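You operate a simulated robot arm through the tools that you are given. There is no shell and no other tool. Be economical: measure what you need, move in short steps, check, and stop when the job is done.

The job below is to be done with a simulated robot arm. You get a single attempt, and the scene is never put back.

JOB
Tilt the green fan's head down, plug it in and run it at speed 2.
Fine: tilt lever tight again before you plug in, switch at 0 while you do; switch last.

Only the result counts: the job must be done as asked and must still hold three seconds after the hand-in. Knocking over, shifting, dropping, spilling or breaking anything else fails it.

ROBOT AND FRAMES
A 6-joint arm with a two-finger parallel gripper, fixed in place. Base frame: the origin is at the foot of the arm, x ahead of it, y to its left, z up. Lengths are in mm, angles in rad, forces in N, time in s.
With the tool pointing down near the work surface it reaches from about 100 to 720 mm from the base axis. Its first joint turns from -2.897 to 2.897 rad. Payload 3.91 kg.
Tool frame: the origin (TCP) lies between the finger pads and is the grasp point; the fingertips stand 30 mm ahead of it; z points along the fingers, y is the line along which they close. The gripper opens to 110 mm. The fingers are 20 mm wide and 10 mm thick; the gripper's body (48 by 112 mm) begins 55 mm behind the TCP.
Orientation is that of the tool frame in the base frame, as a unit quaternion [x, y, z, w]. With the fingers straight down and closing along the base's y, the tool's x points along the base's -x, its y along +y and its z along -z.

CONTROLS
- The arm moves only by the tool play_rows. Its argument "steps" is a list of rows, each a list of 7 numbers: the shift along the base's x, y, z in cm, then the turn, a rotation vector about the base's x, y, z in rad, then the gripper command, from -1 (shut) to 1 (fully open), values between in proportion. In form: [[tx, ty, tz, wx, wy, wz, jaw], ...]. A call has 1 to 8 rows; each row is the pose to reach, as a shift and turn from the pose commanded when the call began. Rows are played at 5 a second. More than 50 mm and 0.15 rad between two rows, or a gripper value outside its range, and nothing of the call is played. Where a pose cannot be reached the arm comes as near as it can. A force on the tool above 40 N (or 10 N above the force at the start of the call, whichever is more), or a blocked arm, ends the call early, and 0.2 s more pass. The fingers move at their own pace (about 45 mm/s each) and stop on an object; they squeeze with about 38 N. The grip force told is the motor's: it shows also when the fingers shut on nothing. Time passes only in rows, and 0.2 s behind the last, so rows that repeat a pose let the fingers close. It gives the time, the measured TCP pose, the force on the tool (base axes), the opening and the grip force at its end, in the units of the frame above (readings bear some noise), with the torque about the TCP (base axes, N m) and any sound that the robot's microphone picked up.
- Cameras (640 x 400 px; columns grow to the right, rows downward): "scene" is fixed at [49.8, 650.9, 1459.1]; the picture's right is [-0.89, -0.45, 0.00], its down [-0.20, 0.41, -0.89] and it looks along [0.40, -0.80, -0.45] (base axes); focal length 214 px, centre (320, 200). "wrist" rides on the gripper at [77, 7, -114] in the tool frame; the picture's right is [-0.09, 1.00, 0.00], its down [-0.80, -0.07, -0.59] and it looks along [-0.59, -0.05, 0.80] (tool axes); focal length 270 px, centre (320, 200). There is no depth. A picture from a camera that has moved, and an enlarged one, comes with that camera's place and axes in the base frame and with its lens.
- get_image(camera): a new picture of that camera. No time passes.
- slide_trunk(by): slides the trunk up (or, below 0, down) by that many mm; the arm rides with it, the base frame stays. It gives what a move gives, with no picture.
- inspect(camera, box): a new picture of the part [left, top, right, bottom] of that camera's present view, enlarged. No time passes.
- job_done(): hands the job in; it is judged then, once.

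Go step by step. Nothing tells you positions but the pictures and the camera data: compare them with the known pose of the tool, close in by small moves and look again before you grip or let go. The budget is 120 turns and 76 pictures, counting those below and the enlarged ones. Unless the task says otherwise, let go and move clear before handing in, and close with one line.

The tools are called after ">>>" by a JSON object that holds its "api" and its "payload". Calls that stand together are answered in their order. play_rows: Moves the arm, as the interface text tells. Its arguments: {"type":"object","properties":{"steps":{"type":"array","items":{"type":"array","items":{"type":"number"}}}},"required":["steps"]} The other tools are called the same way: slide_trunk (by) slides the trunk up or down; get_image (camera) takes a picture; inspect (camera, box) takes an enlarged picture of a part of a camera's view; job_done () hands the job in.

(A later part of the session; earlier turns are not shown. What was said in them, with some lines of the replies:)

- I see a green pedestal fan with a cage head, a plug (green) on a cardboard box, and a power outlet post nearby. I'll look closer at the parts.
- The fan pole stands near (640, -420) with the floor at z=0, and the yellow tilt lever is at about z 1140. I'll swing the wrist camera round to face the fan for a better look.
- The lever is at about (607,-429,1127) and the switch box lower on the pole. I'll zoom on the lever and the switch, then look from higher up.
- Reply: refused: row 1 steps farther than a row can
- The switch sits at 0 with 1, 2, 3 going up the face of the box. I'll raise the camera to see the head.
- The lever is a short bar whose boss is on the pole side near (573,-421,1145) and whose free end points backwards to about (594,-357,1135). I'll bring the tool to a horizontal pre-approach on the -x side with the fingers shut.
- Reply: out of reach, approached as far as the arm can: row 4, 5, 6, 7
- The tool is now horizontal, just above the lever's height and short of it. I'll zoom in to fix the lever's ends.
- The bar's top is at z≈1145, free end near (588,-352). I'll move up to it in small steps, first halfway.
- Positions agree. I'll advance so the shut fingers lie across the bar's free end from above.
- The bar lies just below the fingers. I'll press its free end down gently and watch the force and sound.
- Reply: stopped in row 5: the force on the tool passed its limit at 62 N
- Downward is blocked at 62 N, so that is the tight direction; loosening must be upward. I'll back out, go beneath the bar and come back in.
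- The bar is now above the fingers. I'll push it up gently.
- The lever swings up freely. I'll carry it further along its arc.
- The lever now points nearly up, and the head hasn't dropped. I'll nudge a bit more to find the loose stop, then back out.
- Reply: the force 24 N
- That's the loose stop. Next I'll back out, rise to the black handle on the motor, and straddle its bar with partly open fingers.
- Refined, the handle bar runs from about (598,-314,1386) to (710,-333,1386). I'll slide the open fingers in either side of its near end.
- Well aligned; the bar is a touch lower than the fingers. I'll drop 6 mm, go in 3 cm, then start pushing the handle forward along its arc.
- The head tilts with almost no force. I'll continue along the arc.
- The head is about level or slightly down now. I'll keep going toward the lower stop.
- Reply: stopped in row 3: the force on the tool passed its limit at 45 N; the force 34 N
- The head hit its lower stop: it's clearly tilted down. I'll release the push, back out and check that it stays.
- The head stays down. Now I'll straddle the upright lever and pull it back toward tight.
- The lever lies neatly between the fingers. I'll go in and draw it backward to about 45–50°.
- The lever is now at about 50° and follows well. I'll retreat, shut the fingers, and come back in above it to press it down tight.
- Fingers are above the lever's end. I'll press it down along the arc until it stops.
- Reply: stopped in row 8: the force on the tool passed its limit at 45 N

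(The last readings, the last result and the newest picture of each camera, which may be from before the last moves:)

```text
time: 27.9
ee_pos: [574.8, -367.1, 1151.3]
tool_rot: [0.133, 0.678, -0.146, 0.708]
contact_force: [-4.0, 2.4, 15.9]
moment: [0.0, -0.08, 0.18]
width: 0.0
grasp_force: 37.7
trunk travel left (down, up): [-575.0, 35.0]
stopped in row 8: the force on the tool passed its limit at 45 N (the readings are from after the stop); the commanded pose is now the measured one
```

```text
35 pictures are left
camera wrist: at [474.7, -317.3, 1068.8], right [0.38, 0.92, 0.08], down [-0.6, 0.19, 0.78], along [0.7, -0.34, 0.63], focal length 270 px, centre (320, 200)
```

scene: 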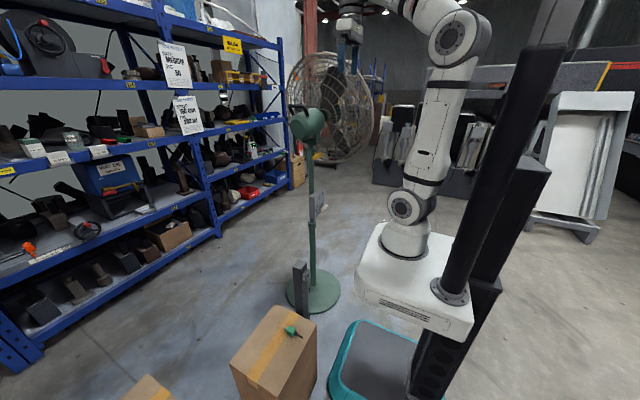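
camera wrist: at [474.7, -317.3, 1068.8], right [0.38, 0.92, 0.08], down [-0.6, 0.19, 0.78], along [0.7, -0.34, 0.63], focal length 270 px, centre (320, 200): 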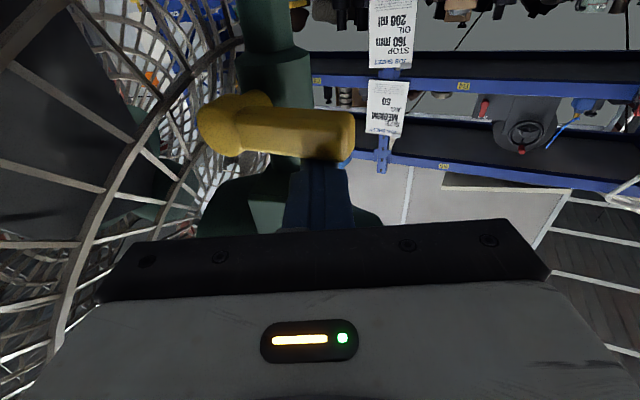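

The lever is back at its tight stop, at the same height as before. One more firm press, then I'll back away.

>>> {"api": "play_rows", "payload": {"steps": [[0, 0, -0.7, 0, 0, 0, -1], [0, 0, -1.4, 0, 0, 0, -1]]}}

>>> {"api": "play_rows", "payload": {"steps": [[0, 0.2, 2, 0, 0, 0, -1], [-4.4, 2.0, 2, 0, 0, 0, -1], [-8.5, 4.5, 2, 0, 0, 0, -0.5], [-11, 7.8, 3, 0, 0, 0, 0], [-13, 11.5, 4, 0, 0, 0, 0.5], [-15, 15, 5, 0, 0, 0, 1]]}}

>>> {"api": "inspect", "payload": {"camera": "scene", "box": [270, 80, 370, 170]}}

>>> {"api": "inspect", "payload": {"camera": "scene", "box": [230, 250, 340, 370]}}

```text
time: 28.4
ee_pos: [575.0, -367.2, 1150.3]
tool_rot: [0.131, 0.672, -0.15, 0.713]
contact_force: [-7.1, 2.4, 15.9]
moment: [0.03, -0.02, 0.25]
width: 0.0
grasp_force: 37.4
trunk travel left (down, up): [-575.0, 35.0]
stopped in row 2: the force on the tool passed its limit at 46 N (the readings are from after the stop); the commanded pose is now the measured one
```

```text
time: 29.8
ee_pos: [474.8, -260.8, 1203.9]
tool_rot: [0.131, 0.675, -0.148, 0.711]
contact_force: [0.8, -0.3, 0.5]
moment: [0.0, 0.02, -0.01]
width: 82.8
grasp_force: 0.0
out of reach, approached as far as the arm can: row 5, 6
trunk travel left (down, up): [-575.0, 35.0]
```

```text
4.44 times, centred on (320, 125) of scene
camera zoom: at [49.8, 650.9, 1459.1], right [-0.89, -0.45, 0.0], down [-0.2, 0.41, -0.89], along [0.4, -0.8, -0.45], focal length 953 px, centre (320, 533)
```

zoom: 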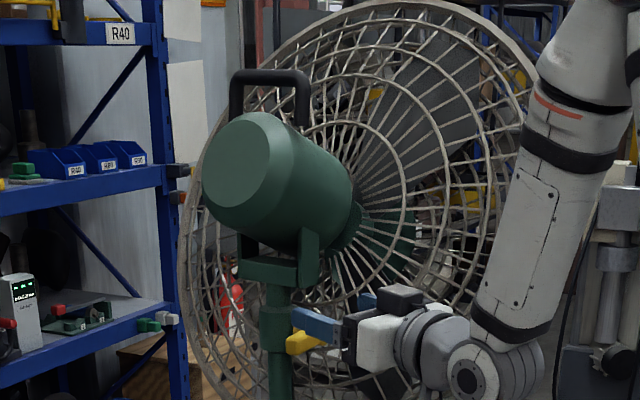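

```text
3.33 times, centred on (285, 310) of scene
camera zoom: at [49.8, 650.9, 1459.1], right [-0.89, -0.45, 0.0], down [-0.2, 0.41, -0.89], along [0.4, -0.8, -0.45], focal length 715 px, centre (437, -167)
```

zoom: 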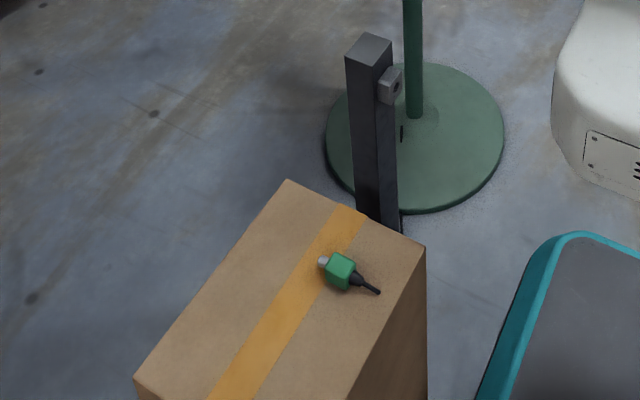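

The head is down and the lever tight. Next is the plug, at about (417,202,~520) on the box; the post with the socket has its top near (500,-28,~660). I'll turn the tool down again and then lower the trunk.

>>> {"api": "play_rows", "payload": {"steps": [[-0.5, 2, 1, 0.057, 0.135, 0, 1], [-1, 4, 2, 0.115, 0.271, 0, 1], [-2, 6.5, 3, 0.172, 0.406, 0, 1], [-3, 9, 4, 0.23, 0.542, 0, 1], [-4, 11.5, 5, 0.287, 0.677, 0, 1], [-5, 14, 6, 0.345, 0.812, 0, 1], [-6, 17, 6, 0.402, 0.948, 0, 1], [-7, 20, 6, 0.46, 1.083, 0, 1]]}}

>>> {"api": "play_rows", "payload": {"steps": [[0, 3, 0, 0.057, 0.135, 0, 1], [0, 6, 0, 0.115, 0.271, 0, 1], [0, 9, 0, 0.172, 0.406, 0, 1]]}}

```text
time: 31.6
ee_pos: [405.6, -60.2, 1264.1]
tool_rot: [0.188, 0.957, -0.044, 0.218]
contact_force: [0.3, 0.1, -0.4]
moment: [0.0, 0.02, -0.02]
width: 110.0
grasp_force: 0.1
out of reach, approached as far as the arm can: row 1
trunk travel left (down, up): [-575.0, 35.0]
```

```text
time: 32.4
ee_pos: [406.5, 28.1, 1263.7]
tool_rot: [0.193, 0.981, 0.0, 0.002]
contact_force: [-0.1, 0.1, -0.1]
moment: [0.0, 0.02, 0.03]
width: 110.0
grasp_force: 0.1
trunk travel left (down, up): [-575.0, 35.0]
```

>>> {"api": "play_rows", "payload": {"steps": [[-1.5, 4, 0, 0, 0, 0.13, 1], [-3, 8, 0, 0, 0, 0.26, 1], [-4.5, 12, 0, 0, 0, 0.388, 1]]}}

>>> {"api": "slide_trunk", "payload": {"by": -430}}

>>> {"api": "get_image", "payload": {"camera": "wrist"}}

>>> {"api": "get_image", "payload": {"camera": "scene"}}

```text
time: 33.2
ee_pos: [358.4, 149.8, 1265.9]
tool_rot: [0.0, 1.0, 0.001, 0.004]
contact_force: [-0.2, -0.6, -0.4]
moment: [-0.03, -0.03, -0.03]
width: 110.0
grasp_force: 0.1
trunk travel left (down, up): [-575.0, 35.0]
```

```text
refused: -430 is not a number from -400 to 400
```

```text
32 pictures are left
camera wrist: at [280.6, 156.5, 1379.9], right [0.09, 1.0, 0.0], down [0.8, -0.07, 0.6], along [0.6, -0.05, -0.8], focal length 270 px, centre (320, 200)
```

wrist: 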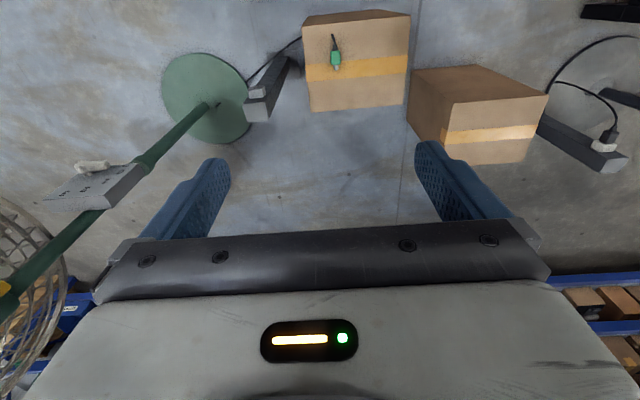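

```text
31 pictures are left
```

scene: 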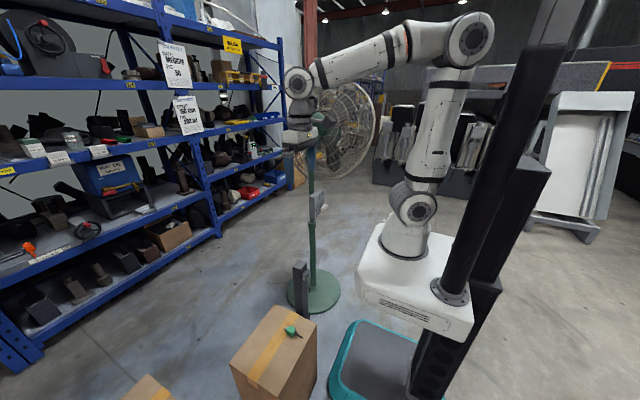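

>>> {"api": "slide_trunk", "payload": {"by": -400}}

>>> {"api": "get_image", "payload": {"camera": "wrist"}}

```text
time: 37.0
ee_pos: [358.5, 148.6, 865.5]
tool_rot: [0.001, 1.0, 0.0, 0.003]
contact_force: [-0.5, -0.2, 0.3]
moment: [-0.03, 0.0, 0.01]
width: 110.0
grasp_force: 0.0
trunk travel left (down, up): [-175.0, 435.0]
```

```text
30 pictures are left
camera wrist: at [280.9, 155.9, 980.0], right [0.09, 1.0, 0.0], down [0.8, -0.07, 0.6], along [0.6, -0.05, -0.8], focal length 270 px, centre (320, 200)
```

wrist: 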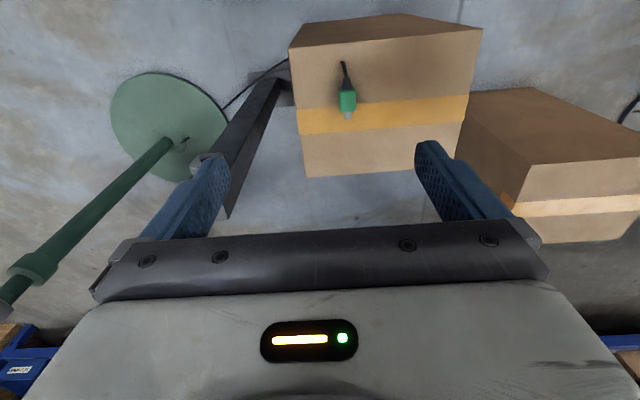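

>>> {"api": "inspect", "payload": {"camera": "scene", "box": [285, 250, 325, 290]}}

>>> {"api": "inspect", "payload": {"camera": "wrist", "box": [180, 50, 380, 220]}}

```text
10.00 times, centred on (305, 270) of scene
camera zoom: at [49.8, 650.9, 1459.1], right [-0.89, -0.45, 0.0], down [-0.2, 0.41, -0.89], along [0.4, -0.8, -0.45], focal length 2145 px, centre (470, -500)
```

zoom: 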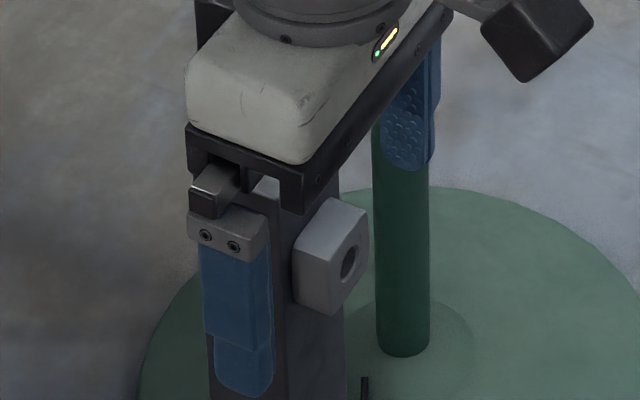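

```text
2.35 times, centred on (280, 135) of wrist
camera zoom: at [280.9, 155.9, 980.0], right [0.09, 1.0, 0.0], down [0.8, -0.07, 0.6], along [0.6, -0.05, -0.8], focal length 636 px, centre (414, 353)
```

zoom: 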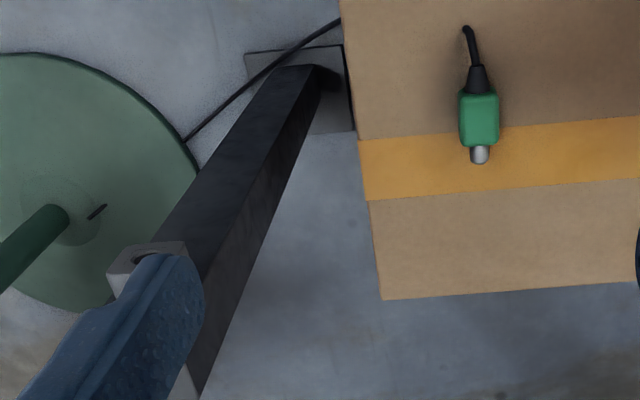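

The plug lies on the box with its prong along +x near (424,191,~520), and the socket's hole faces -x at about (459,-28,627), so the plug keeps its orientation. I'll go above the plug and look.

>>> {"api": "play_rows", "payload": {"steps": [[1.5, 1, -4.4, 0, 0, 0, 0.6], [3, 2, -8.8, 0, 0, 0, 0.3], [4.5, 3, -13, 0, 0, 0, 0.3], [5.5, 4, -17.5, 0, 0, 0, 0.3], [6.3, 4.2, -22, 0, 0, 0, 0.3]]}}

>>> {"api": "get_image", "payload": {"camera": "wrist"}}

>>> {"api": "inspect", "payload": {"camera": "scene", "box": [220, 240, 340, 400]}}

```text
time: 38.2
ee_pos: [423.4, 188.5, 643.1]
tool_rot: [0.0, 1.0, 0.0, 0.003]
contact_force: [0.2, -0.9, 0.6]
moment: [0.02, -0.02, -0.04]
width: 71.6
grasp_force: 0.1
trunk travel left (down, up): [-175.0, 435.0]
```

```text
27 pictures are left
camera wrist: at [345.5, 196.2, 757.8], right [0.09, 1.0, 0.0], down [0.8, -0.07, 0.6], along [0.6, -0.05, -0.8], focal length 270 px, centre (320, 200)
```

wrist: 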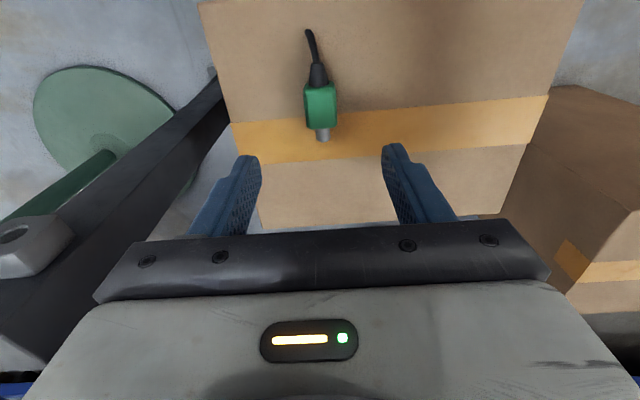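

```text
2.50 times, centred on (280, 320) of scene
camera zoom: at [49.8, 650.9, 1459.1], right [-0.89, -0.45, 0.0], down [-0.2, 0.41, -0.89], along [0.4, -0.8, -0.45], focal length 536 px, centre (420, -100)
```

zoom: 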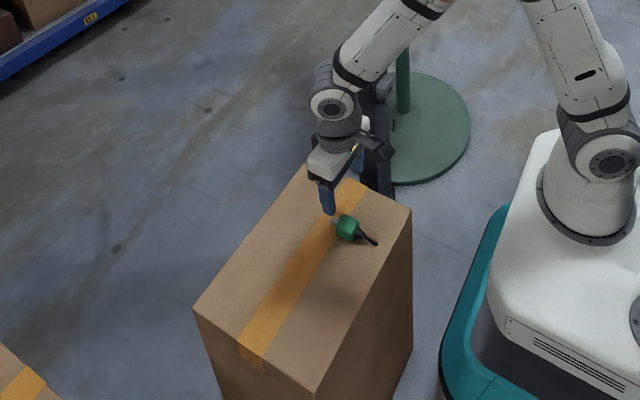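

Plug body centre is about (418,190), box top about z 505. I'll descend so the tips straddle the plug just above the box.

>>> {"api": "play_rows", "payload": {"steps": [[-0.4, 0.2, -4, 0, 0, 0, 0.3], [-0.5, 0.2, -8, 0, 0, 0, 0.3], [-0.5, 0.2, -9.7, 0, 0, 0, 0.3]]}}

>>> {"api": "inspect", "payload": {"camera": "wrist", "box": [200, 80, 440, 240]}}

>>> {"api": "inspect", "payload": {"camera": "scene", "box": [260, 300, 310, 345]}}

```text
time: 39.0
ee_pos: [416.6, 191.7, 544.7]
tool_rot: [0.002, 1.0, 0.001, 0.004]
contact_force: [-0.4, -0.6, -0.7]
moment: [-0.03, -0.04, -0.01]
width: 71.4
grasp_force: 0.0
trunk travel left (down, up): [-175.0, 435.0]
```

```text
2.50 times, centred on (320, 160) of wrist
camera zoom: at [338.1, 198.4, 659.9], right [0.09, 1.0, 0.0], down [0.8, -0.07, 0.6], along [0.6, -0.05, -0.8], focal length 676 px, centre (320, 300)
```

zoom: 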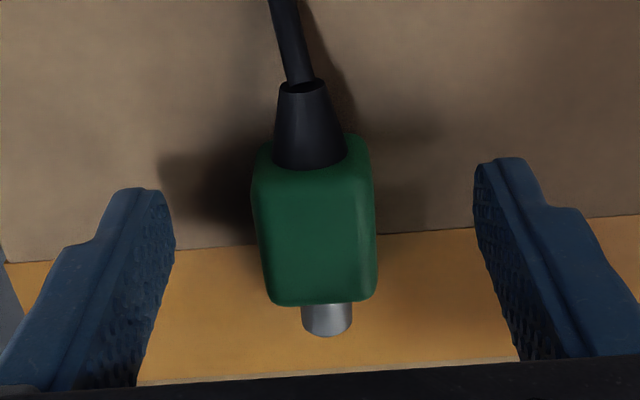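

```text
8.89 times, centred on (285, 322) of scene
camera zoom: at [49.8, 650.9, 1459.1], right [-0.89, -0.45, 0.0], down [-0.2, 0.41, -0.89], along [0.4, -0.8, -0.45], focal length 1906 px, centre (631, -889)
```

zoom: 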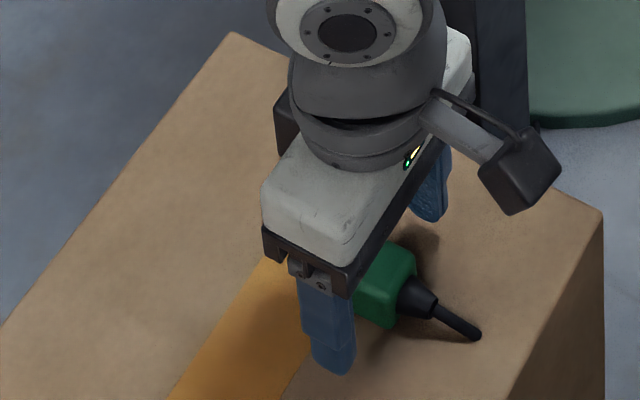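

Fingers straddle the body centrally. I'll drop 4 mm more and close.

>>> {"api": "play_rows", "payload": {"steps": [[-0.1, 0, -0.4, 0, 0, 0, 0.3], [-0.1, 0, -0.4, 0, 0, 0, -0.3], [-0.1, 0, -0.4, 0, 0, 0, -1], [-0.1, 0, -0.4, 0, 0, 0, -1], [-0.1, 0, -0.4, 0, 0, 0, -1], [-0.1, 0, -0.4, 0, 0, 0, -1]]}}

>>> {"api": "play_rows", "payload": {"steps": [[0, 0, 1, 0, 0, 0, -1], [0, 0, 3, 0, 0, 0, -1], [0, 0, 7, 0, 0, 0, -1], [0, 0, 11, 0, 0, 0, -1], [0, 0, 14, 0, 0, 0, -1]]}}

>>> {"api": "get_image", "payload": {"camera": "wrist"}}

```text
time: 40.4
ee_pos: [414.6, 191.2, 542.0]
tool_rot: [0.002, 1.0, 0.001, 0.004]
contact_force: [0.7, -0.3, -1.3]
moment: [-0.01, -0.02, 0.0]
width: 26.9
grasp_force: 38.1
trunk travel left (down, up): [-175.0, 435.0]
```

```text
time: 41.6
ee_pos: [414.9, 191.8, 684.9]
tool_rot: [0.002, 1.0, 0.001, 0.004]
contact_force: [0.7, 0.9, -0.1]
moment: [-0.02, 0.03, -0.01]
width: 26.5
grasp_force: 37.5
trunk travel left (down, up): [-175.0, 435.0]
```

```text
23 pictures are left
camera wrist: at [337.2, 198.6, 799.2], right [0.09, 1.0, 0.0], down [0.8, -0.07, 0.6], along [0.6, -0.05, -0.8], focal length 270 px, centre (320, 200)
```

wrist: 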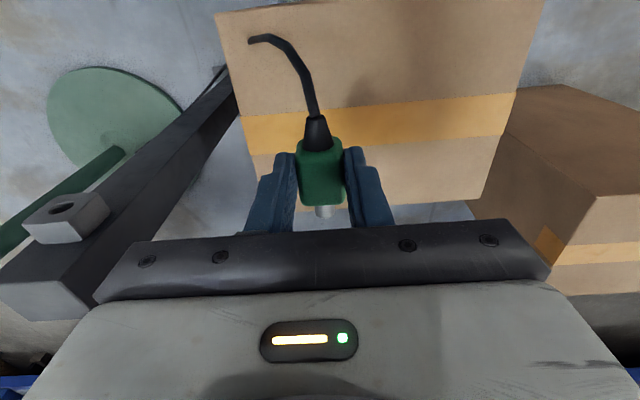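

The plug is held, its axis about 21 mm below the TCP. I'll carry it to about 4 cm in front of the socket hole at (458,-28,624).

>>> {"api": "play_rows", "payload": {"steps": [[-1.5, -4.4, 0, 0, 0, 0, -1], [-3, -8.8, 0, 0, 0, 0, -1], [-3.5, -13.2, 0, 0, 0, 0, -1], [-3.5, -17.6, 0, 0, 0, 0, -1], [-3.5, -22, -1, 0, 0, 0, -1], [-3.5, -22, -3, 0, 0, 0, -1]]}}

>>> {"api": "get_image", "payload": {"camera": "wrist"}}

>>> {"api": "inspect", "payload": {"camera": "scene", "box": [290, 250, 340, 290]}}

```text
time: 43.0
ee_pos: [379.6, -27.9, 655.4]
tool_rot: [0.001, 1.0, 0.001, 0.004]
contact_force: [-0.8, -0.8, 0.1]
moment: [0.01, -0.01, 0.03]
width: 26.9
grasp_force: 38.2
trunk travel left (down, up): [-175.0, 435.0]
```

```text
22 pictures are left
camera wrist: at [303.4, -20.2, 770.8], right [0.09, 1.0, 0.0], down [0.8, -0.07, 0.6], along [0.6, -0.05, -0.8], focal length 270 px, centre (320, 200)
```

wrist: 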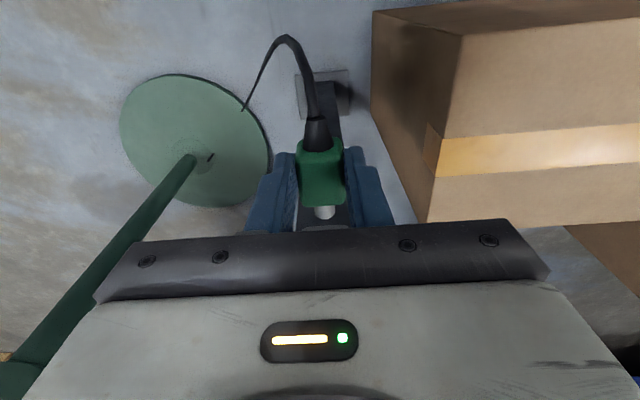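

```text
10.00 times, centred on (315, 270) of scene
camera zoom: at [49.8, 650.9, 1459.1], right [-0.89, -0.45, 0.0], down [-0.2, 0.41, -0.89], along [0.4, -0.8, -0.45], focal length 2145 px, centre (370, -500)
```

zoom: 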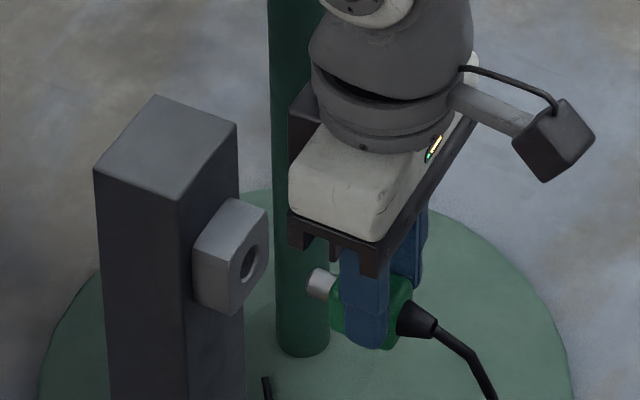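

>>> {"api": "inspect", "payload": {"camera": "wrist", "box": [260, 130, 390, 240]}}

```text
3.64 times, centred on (325, 185) of wrist
camera zoom: at [303.4, -20.2, 770.8], right [0.09, 1.0, 0.0], down [0.8, -0.07, 0.6], along [0.6, -0.05, -0.8], focal length 983 px, centre (302, 254)
```

zoom: 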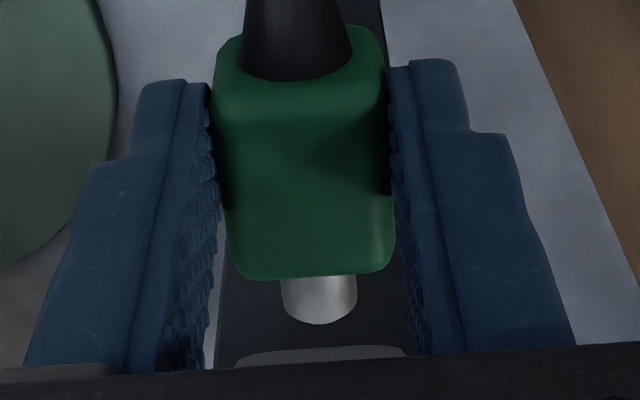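

Lateral alignment looks within 1–2 mm, with the prong about 3 mm high. I'll close most of the gap and re-check.

>>> {"api": "play_rows", "payload": {"steps": [[0.8, -0.1, -0.3, 0, 0, 0, -1], [1.6, -0.1, -0.3, 0, 0, 0, -1], [2.4, -0.1, -0.3, 0, 0, 0, -1]]}}

>>> {"api": "inspect", "payload": {"camera": "scene", "box": [298, 257, 328, 281]}}

>>> {"api": "inspect", "payload": {"camera": "wrist", "box": [270, 160, 380, 240]}}

```text
time: 43.8
ee_pos: [403.8, -28.1, 652.0]
tool_rot: [0.002, 1.0, 0.001, 0.004]
contact_force: [-0.1, -0.5, 0.3]
moment: [0.03, 0.03, -0.01]
width: 26.8
grasp_force: 37.9
trunk travel left (down, up): [-175.0, 435.0]
```

```text
16.00 times, centred on (313, 269) of scene
camera zoom: at [49.8, 650.9, 1459.1], right [-0.89, -0.45, 0.0], down [-0.2, 0.41, -0.89], along [0.4, -0.8, -0.45], focal length 3432 px, centre (432, -904)
```

zoom: 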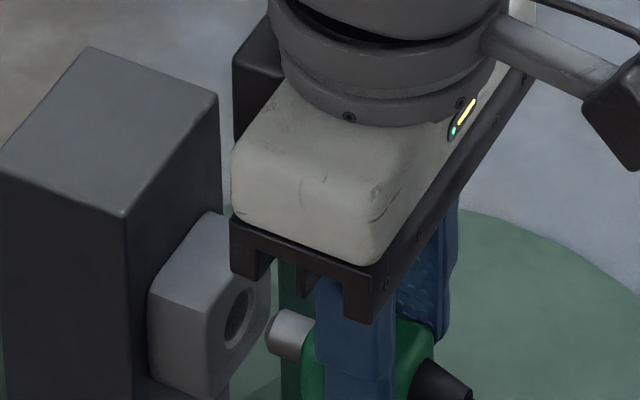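

```text
5.00 times, centred on (325, 200) of wrist
camera zoom: at [326.6, -20.7, 766.3], right [0.09, 1.0, 0.0], down [0.8, -0.07, 0.6], along [0.6, -0.05, -0.8], focal length 1351 px, centre (295, 200)
```

zoom: 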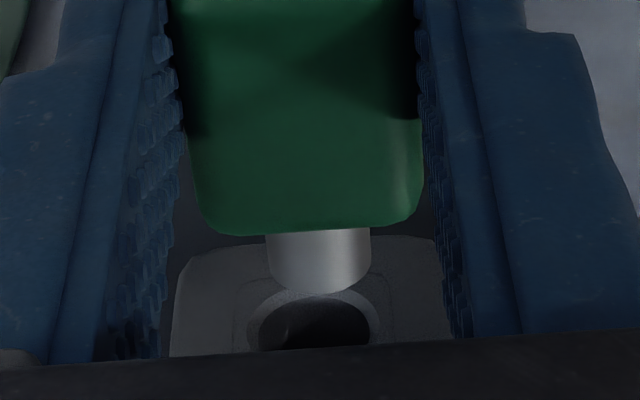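

Nearly aligned; the hole sits about 1 mm to -y of the prong's axis. I'll correct and push in along +x.

>>> {"api": "play_rows", "payload": {"steps": [[0.5, -0.1, 0, 0, 0, 0, -1], [1.0, -0.1, 0, 0, 0, 0, -1], [1.4, -0.1, 0, 0, 0, 0, -1], [1.8, -0.1, 0, 0, 0, 0, -1], [2.2, -0.1, 0, 0, 0, 0, -1], [2.6, -0.1, 0, 0, 0, 0, -1], [3.0, -0.1, 0, 0, 0, 0, -1]]}}

>>> {"api": "inspect", "payload": {"camera": "scene", "box": [298, 257, 328, 281]}}

>>> {"api": "inspect", "payload": {"camera": "wrist", "box": [270, 160, 380, 240]}}

```text
time: 45.4
ee_pos: [433.8, -29.7, 650.0]
tool_rot: [0.001, 1.0, 0.001, 0.002]
contact_force: [-13.3, -13.9, -18.8]
moment: [-0.34, 0.78, -0.29]
width: 26.7
grasp_force: 38.3
trunk travel left (down, up): [-175.0, 435.0]
```

```text
16.00 times, centred on (313, 269) of scene
camera zoom: at [49.8, 650.9, 1459.1], right [-0.89, -0.45, 0.0], down [-0.2, 0.41, -0.89], along [0.4, -0.8, -0.45], focal length 3432 px, centre (432, -904)
```

zoom: 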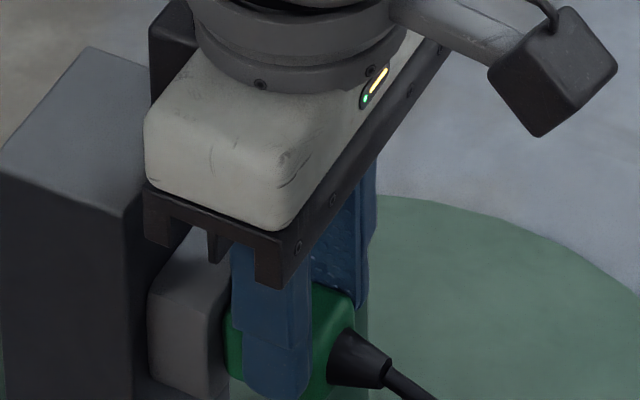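

```text
5.00 times, centred on (325, 200) of wrist
camera zoom: at [356.1, -21.9, 765.3], right [0.09, 1.0, 0.0], down [0.8, -0.07, 0.6], along [0.59, -0.05, -0.8], focal length 1351 px, centre (295, 200)
```

zoom: 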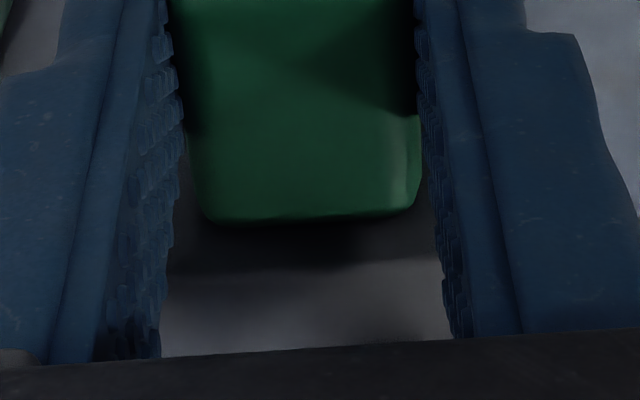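

The prong is in. The side forces say the hole is slightly lower and to -y, so I'll ease that way and press until it seats.

>>> {"api": "play_rows", "payload": {"steps": [[0, -0.1, -0.15, 0, 0, 0, -1], [0.3, -0.1, -0.15, 0, 0, 0, -1], [0.6, -0.1, -0.15, 0, 0, 0, -1], [0.9, -0.1, -0.15, 0, 0, 0, -1]]}}

>>> {"api": "inspect", "payload": {"camera": "wrist", "box": [270, 160, 380, 240]}}

```text
time: 46.4
ee_pos: [441.2, -29.8, 650.5]
tool_rot: [0.001, 1.0, 0.0, 0.002]
contact_force: [-27.1, 3.4, -0.9]
moment: [0.05, 0.45, 0.07]
width: 26.7
grasp_force: 37.8
trunk travel left (down, up): [-175.0, 435.0]
```

```text
5.00 times, centred on (325, 200) of wrist
camera zoom: at [364.0, -22.2, 764.5], right [0.09, 1.0, 0.0], down [0.8, -0.07, 0.6], along [0.6, -0.05, -0.8], focal length 1351 px, centre (295, 200)
```

zoom: 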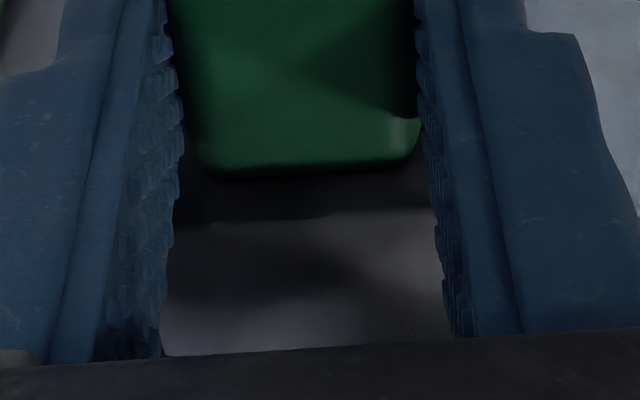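

The plug body has bottomed against the socket (the gripper slid along it). I'll release, rise clear, and verify.

>>> {"api": "play_rows", "payload": {"steps": [[-0.7, 0, 0, 0, 0, 0, -0.2], [-0.8, 0, 0, 0, 0, 0, 0], [-0.8, 0, 0, 0, 0, 0, 0], [-0.8, 0, 3, 0, 0, 0, 0], [-1.5, 0, 7, 0, 0, 0, 0], [-4, 0, 11, 0, 0, 0, 0], [-8, 0, 14, 0, 0, 0, 0]]}}

>>> {"api": "inspect", "payload": {"camera": "scene", "box": [290, 245, 340, 290]}}

>>> {"api": "get_image", "payload": {"camera": "wrist"}}

```text
time: 48.0
ee_pos: [365.1, -29.6, 787.7]
tool_rot: [0.001, 1.0, 0.001, 0.004]
contact_force: [0.6, -0.2, -0.4]
moment: [0.01, 0.04, 0.01]
width: 54.9
grasp_force: 0.0
trunk travel left (down, up): [-175.0, 435.0]
```

```text
8.89 times, centred on (315, 268) of scene
camera zoom: at [49.8, 650.9, 1459.1], right [-0.89, -0.45, 0.0], down [-0.2, 0.41, -0.89], along [0.4, -0.8, -0.45], focal length 1906 px, centre (364, -400)
```

zoom: 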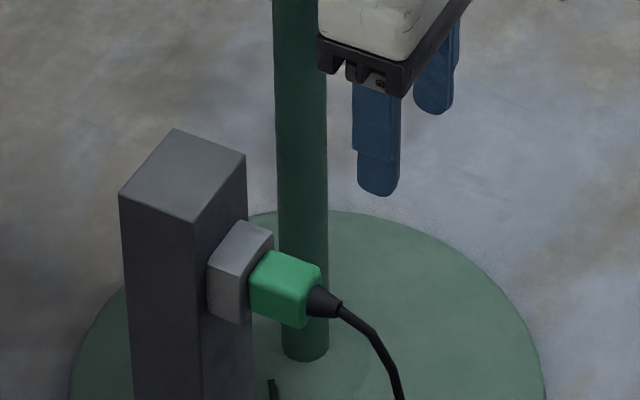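

```text
13 pictures are left
camera wrist: at [287.9, -22.2, 902.2], right [0.09, 1.0, 0.0], down [0.8, -0.07, 0.6], along [0.6, -0.05, -0.8], focal length 270 px, centre (320, 200)
```

wrist: 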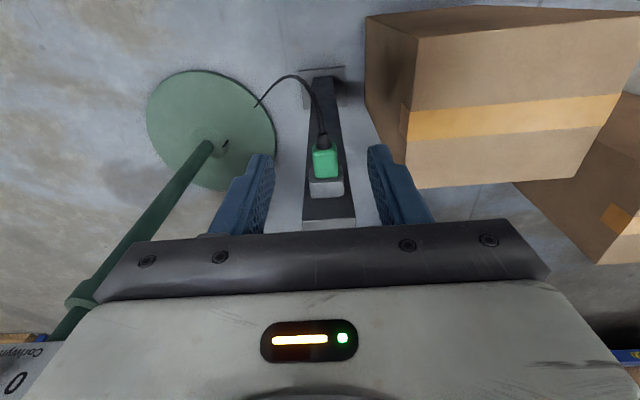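

The plug sits flush in the socket. Last is the switch: I'll turn the camera toward the box on the pole.

>>> {"api": "play_rows", "payload": {"steps": [[0, -3, 1, 0, 0, -0.11, 0], [0, -6, 2, 0, 0, -0.22, 0], [0, -9, 4, 0, 0, -0.33, -0.5], [0, -11, 5, 0, 0, -0.45, -1]]}}

>>> {"api": "play_rows", "payload": {"steps": [[0, -1, 0, -0.06, -0.126, 0, -1], [0.5, -2, 0, -0.12, -0.25, 0, -1], [1, -3, 0, -0.18, -0.375, 0, -1], [1.5, -4, 0, -0.24, -0.5, 0, -1], [2, -5, 0, -0.3, -0.63, 0, -1]]}}

>>> {"api": "get_image", "payload": {"camera": "wrist"}}

```text
time: 49.0
ee_pos: [363.2, -139.3, 839.4]
tool_rot: [0.224, 0.974, 0.0, 0.003]
contact_force: [-0.7, -0.1, 0.9]
moment: [-0.04, 0.02, 0.02]
width: 3.1
grasp_force: 0.1
trunk travel left (down, up): [-175.0, 435.0]
```

```text
time: 50.2
ee_pos: [384.4, -189.0, 840.0]
tool_rot: [0.21, 0.914, -0.075, 0.338]
contact_force: [-0.1, -0.6, -0.3]
moment: [-0.02, 0.02, -0.01]
width: 0.0
grasp_force: 37.5
trunk travel left (down, up): [-175.0, 435.0]
```

```text
12 pictures are left
camera wrist: at [267.3, -124.7, 877.8], right [0.49, 0.87, 0.06], down [0.17, -0.17, 0.97], along [0.85, -0.47, -0.23], focal length 270 px, centre (320, 200)
```

wrist: 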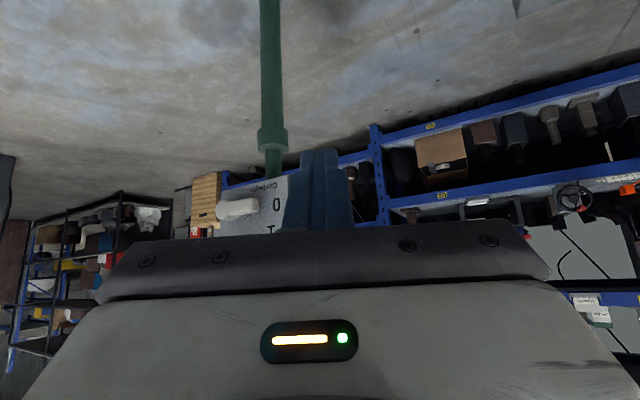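

The switch lever is at about (567,-440,793). I'll rise to see the whole dial.

>>> {"api": "play_rows", "payload": {"steps": [[0, 0, 4.5, 0, 0, 0, -1], [0, 0, 9, 0, 0, 0, -1], [0, 0, 13.5, 0, 0, 0, -1], [0, 0, 17, 0, 0, 0, -1]]}}

>>> {"api": "inspect", "payload": {"camera": "wrist", "box": [180, 60, 340, 180]}}

```text
time: 51.2
ee_pos: [383.2, -191.0, 1006.8]
tool_rot: [0.212, 0.92, -0.069, 0.323]
contact_force: [0.1, -0.1, -0.3]
moment: [0.0, 0.03, -0.01]
width: 0.0
grasp_force: 37.7
trunk travel left (down, up): [-175.0, 435.0]
```

```text
3.33 times, centred on (260, 120) of wrist
camera zoom: at [266.8, -127.2, 1048.7], right [0.5, 0.87, 0.06], down [0.2, -0.18, 0.96], along [0.85, -0.47, -0.26], focal length 901 px, centre (520, 467)
```

zoom: 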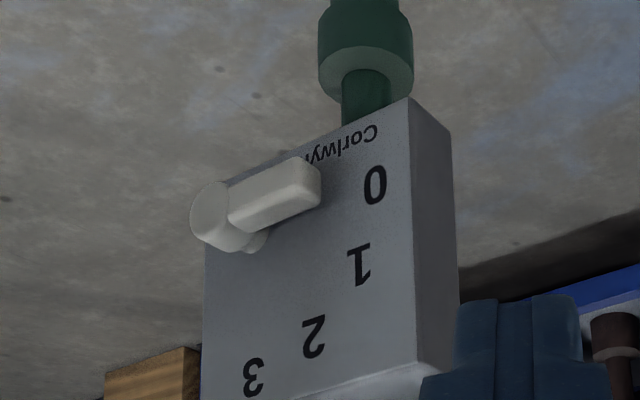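

The dial is a pointer lever pivoting at about (565,-473,786), now pointing to 0; 2 is roughly 55–60° further up. I'll bring the shut fingers horizontally to a spot below and in front of the lever's end.

>>> {"api": "play_rows", "payload": {"steps": [[1, -1.8, -2.8, -0.054, -0.116, 0, -1], [2, -3.6, -5.6, -0.109, -0.233, 0, -1], [3.4, -5.5, -8.5, -0.163, -0.349, 0, -1], [4.6, -7.4, -11.4, -0.218, -0.466, 0, -1], [5.8, -9.3, -14.2, -0.272, -0.582, 0, -1], [7, -11.2, -17, -0.327, -0.699, 0, -1], [8, -13, -20, -0.381, -0.815, 0, -1]]}}

>>> {"api": "play_rows", "payload": {"steps": [[1, -2.4, -2.4, 0, 0, 0, -1], [2, -4.6, -4.8, 0, 0, 0, -1], [2.5, -6.3, -7.1, 0, 0, 0, -1]]}}

>>> {"api": "get_image", "payload": {"camera": "wrist"}}

```text
time: 52.8
ee_pos: [461.4, -319.5, 809.0]
tool_rot: [0.156, 0.676, -0.154, 0.703]
contact_force: [-0.1, -0.1, 0.0]
moment: [0.01, 0.06, -0.04]
width: 0.0
grasp_force: 37.0
trunk travel left (down, up): [-175.0, 435.0]
```

```text
time: 53.6
ee_pos: [488.3, -384.4, 738.8]
tool_rot: [0.155, 0.677, -0.153, 0.703]
contact_force: [-1.1, -0.6, 0.1]
moment: [0.0, -0.02, 0.01]
width: 0.2
grasp_force: 37.3
trunk travel left (down, up): [-175.0, 435.0]
```

```text
10 pictures are left
camera wrist: at [391.0, -329.6, 658.0], right [0.42, 0.9, 0.1], down [-0.6, 0.19, 0.78], along [0.68, -0.39, 0.62], focal length 270 px, centre (320, 200)
```

wrist: 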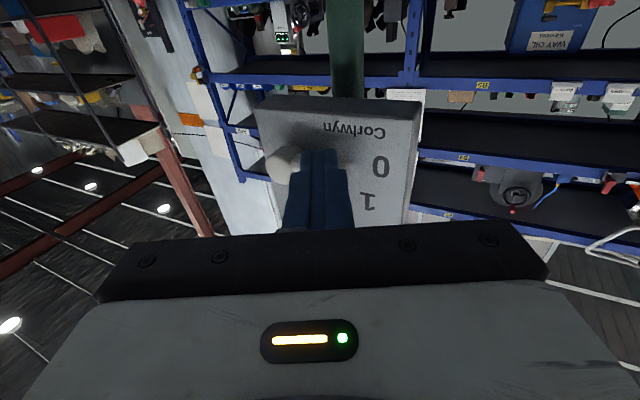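

The hub is confirmed at about (565,-466,784). I'll advance under the lever's end.

>>> {"api": "play_rows", "payload": {"steps": [[3, -1.4, -0.2, 0, 0, 0, -1], [6, -2.8, -0.3, 0, 0, 0, -1], [8.2, -3.7, -0.3, 0, 0, 0, -1]]}}

>>> {"api": "inspect", "payload": {"camera": "scene", "box": [300, 180, 350, 220]}}

>>> {"api": "inspect", "payload": {"camera": "wrist", "box": [200, 60, 440, 240]}}

```text
time: 54.4
ee_pos: [559.0, -414.9, 734.7]
tool_rot: [0.157, 0.677, -0.153, 0.703]
contact_force: [-17.6, 9.2, 7.6]
moment: [-0.05, -0.31, 0.21]
width: 0.0
grasp_force: 37.7
trunk travel left (down, up): [-175.0, 435.0]
stopped in row 3: the force on the tool passed its limit at 66 N (the readings are from after the stop); the commanded pose is now the measured one
```

```text
10.00 times, centred on (325, 200) of scene
camera zoom: at [49.8, 650.9, 1459.1], right [-0.89, -0.45, 0.0], down [-0.2, 0.41, -0.89], along [0.4, -0.8, -0.45], focal length 2145 px, centre (270, 200)
```

zoom: 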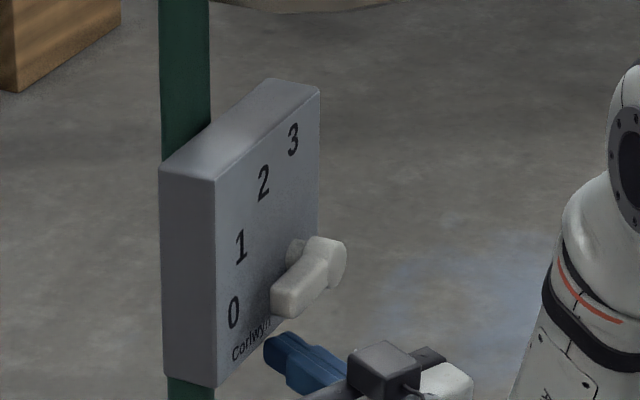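

```text
2.22 times, centred on (320, 150) of wrist
camera zoom: at [461.8, -359.4, 656.3], right [0.42, 0.9, 0.1], down [-0.6, 0.19, 0.78], along [0.68, -0.39, 0.62], focal length 601 px, centre (320, 311)
```

zoom: 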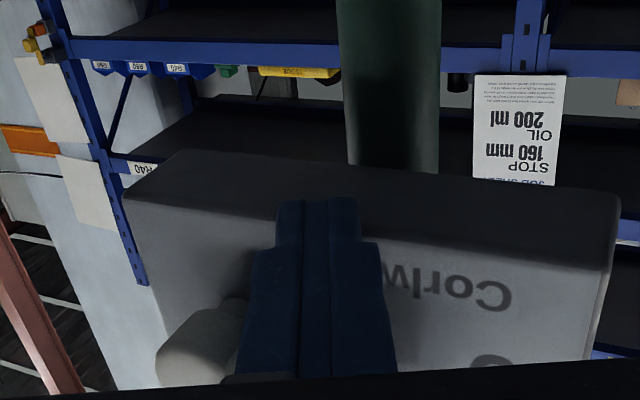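

The tips touched the box face, so I'll back off 1 cm and then raise the lever in small steps.

>>> {"api": "play_rows", "payload": {"steps": [[-0.9, 0.4, 0, 0, 0, 0, -1], [-0.9, 0.3, 1.2, 0, 0, 0, -1], [-0.9, 0.2, 2.2, 0, 0, 0, -1], [-0.9, 0.1, 3.0, 0, 0, 0, -1], [-0.9, 0.1, 3.8, 0, 0, 0, -1]]}}

>>> {"api": "inspect", "payload": {"camera": "scene", "box": [300, 180, 350, 220]}}

```text
time: 55.6
ee_pos: [552.2, -415.2, 772.2]
tool_rot: [0.156, 0.677, -0.151, 0.703]
contact_force: [0.4, -0.2, -0.2]
moment: [-0.01, 0.0, 0.03]
width: 0.1
grasp_force: 37.0
trunk travel left (down, up): [-175.0, 435.0]
```

```text
10.00 times, centred on (325, 200) of scene
camera zoom: at [49.8, 650.9, 1459.1], right [-0.89, -0.45, 0.0], down [-0.2, 0.41, -0.89], along [0.4, -0.8, -0.45], focal length 2145 px, centre (270, 200)
```

zoom: 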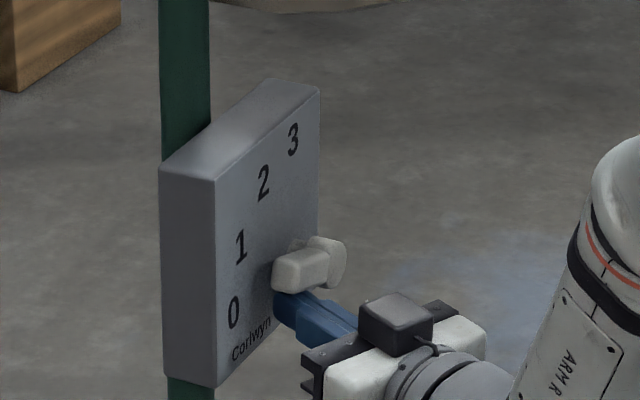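

The lever follows. By my reckoning it's at about 8°, and 2 should be near 50°. I'll raise it further, to about 40°.

>>> {"api": "play_rows", "payload": {"steps": [[0, 0, 0.8, 0, 0, 0, -1], [0, 0, 1.6, 0, 0, 0, -1], [0, 0, 2.3, 0, 0, 0, -1], [0, 0, 2.9, 0, 0, 0, -1]]}}

>>> {"api": "inspect", "payload": {"camera": "scene", "box": [300, 180, 350, 220]}}

```text
time: 56.6
ee_pos: [550.8, -414.2, 801.3]
tool_rot: [0.157, 0.678, -0.152, 0.702]
contact_force: [-1.0, 0.9, -2.0]
moment: [0.05, 0.02, -0.01]
width: 0.0
grasp_force: 37.8
trunk travel left (down, up): [-175.0, 435.0]
```

```text
10.00 times, centred on (325, 200) of scene
camera zoom: at [49.8, 650.9, 1459.1], right [-0.89, -0.45, 0.0], down [-0.2, 0.41, -0.89], along [0.4, -0.8, -0.45], focal length 2145 px, centre (270, 200)
```

zoom: 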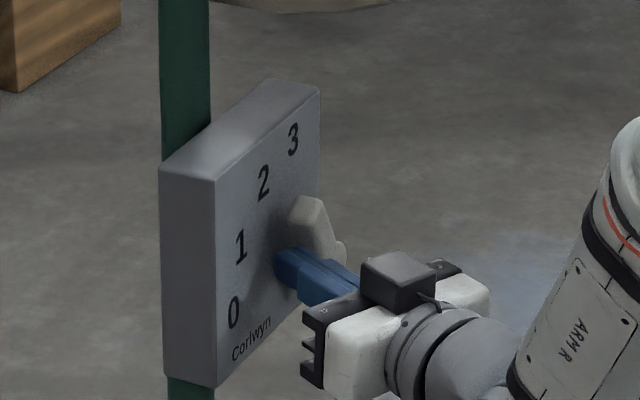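

The lever now points at about 57°, near 2. I'll back straight out and look at the dial unobstructed.

>>> {"api": "play_rows", "payload": {"steps": [[0, 0.2, -0.4, 0, 0, 0, -1], [-4, 2, -0.4, 0, 0, 0, -1], [-8, 3.9, 0, 0, 0, 0, -1], [-9.5, 4.6, 3.5, 0, 0, 0, -1]]}}

>>> {"api": "inspect", "payload": {"camera": "wrist", "box": [190, 0, 430, 180]}}

>>> {"api": "inspect", "payload": {"camera": "scene", "box": [300, 180, 350, 220]}}

```text
time: 57.6
ee_pos: [456.6, -366.5, 837.3]
tool_rot: [0.157, 0.679, -0.151, 0.701]
contact_force: [-0.5, 0.8, 0.7]
moment: [0.01, 0.04, 0.03]
width: 0.1
grasp_force: 37.5
trunk travel left (down, up): [-175.0, 435.0]
```

```text
2.22 times, centred on (310, 90) of wrist
camera zoom: at [358.4, -311.3, 758.5], right [0.42, 0.9, 0.1], down [-0.59, 0.19, 0.78], along [0.69, -0.39, 0.61], focal length 601 px, centre (342, 444)
```

zoom: 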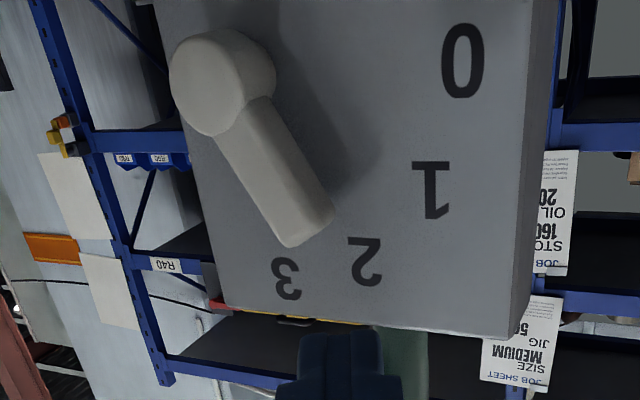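

```text
10.00 times, centred on (325, 200) of scene
camera zoom: at [49.8, 650.9, 1459.1], right [-0.89, -0.45, 0.0], down [-0.2, 0.41, -0.89], along [0.4, -0.8, -0.45], focal length 2145 px, centre (270, 200)
```

zoom: 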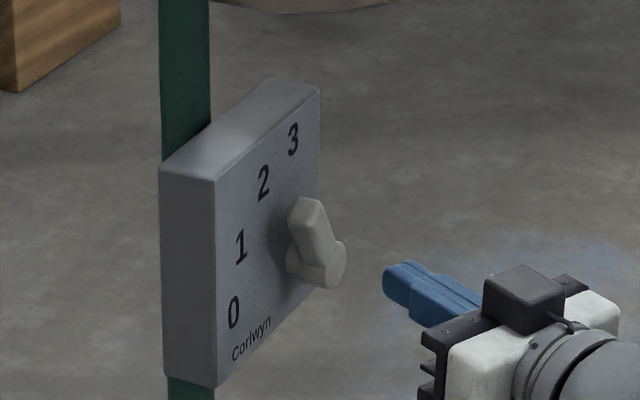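

The pointer lines up with 2 from this view. I'll move the arm clear and check whether the fan runs and everything else is in place.

>>> {"api": "play_rows", "payload": {"steps": [[-0.5, 3.5, 2, 0, 0, 0, -1], [-1, 7, 4, 0, 0, 0, -1], [-1, 10, 7, 0, 0, 0, -0.5], [-1, 12, 10, 0, 0, 0, 0], [-1, 12, 10, 0, 0, 0, 0]]}}

>>> {"api": "inspect", "payload": {"camera": "scene", "box": [260, 60, 400, 220]}}

```text
time: 58.8
ee_pos: [446.1, -247.2, 937.1]
tool_rot: [0.158, 0.678, -0.152, 0.701]
contact_force: [-0.2, 0.3, 0.6]
moment: [0.0, 0.03, 0.0]
width: 55.1
grasp_force: 0.1
trunk travel left (down, up): [-175.0, 435.0]
```

```text
2.50 times, centred on (330, 140) of scene
camera zoom: at [49.8, 650.9, 1459.1], right [-0.89, -0.45, 0.0], down [-0.2, 0.41, -0.89], along [0.4, -0.8, -0.45], focal length 536 px, centre (295, 350)
```

zoom: 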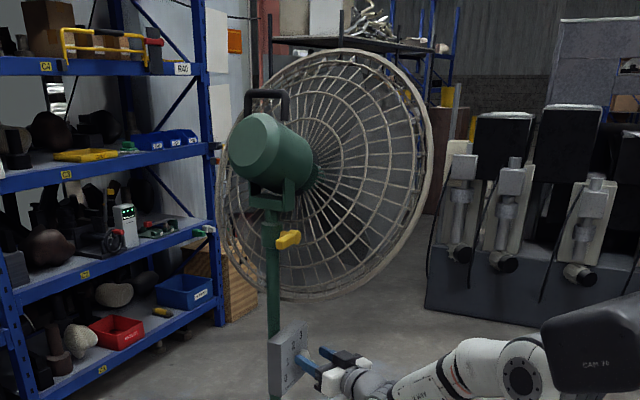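

The blades are now a moving blur: the fan runs, head down, lever tight. One last check of plug and switch.

>>> {"api": "inspect", "payload": {"camera": "scene", "box": [230, 180, 380, 380]}}

```text
2.00 times, centred on (305, 280) of scene
camera zoom: at [49.8, 650.9, 1459.1], right [-0.89, -0.45, 0.0], down [-0.2, 0.41, -0.89], along [0.4, -0.8, -0.45], focal length 429 px, centre (350, 40)
```

zoom: 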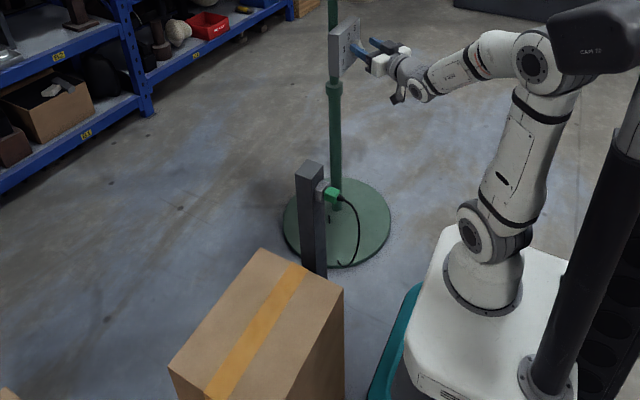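

The plug is in its socket, the box and post stand where they were, and the arm is clear. I'm handing in.

>>> {"api": "job_done", "payload": {}}

```text
The job is handed in.
```

The green fan's head is tilted down to its lower stop, and the tilt lever was pressed back to its tight stop before I plugged it in. The plug went in with the switch at 0; I turned the switch to 2 last. The last pictures show the blades turning, the plug in place and the arm clear.
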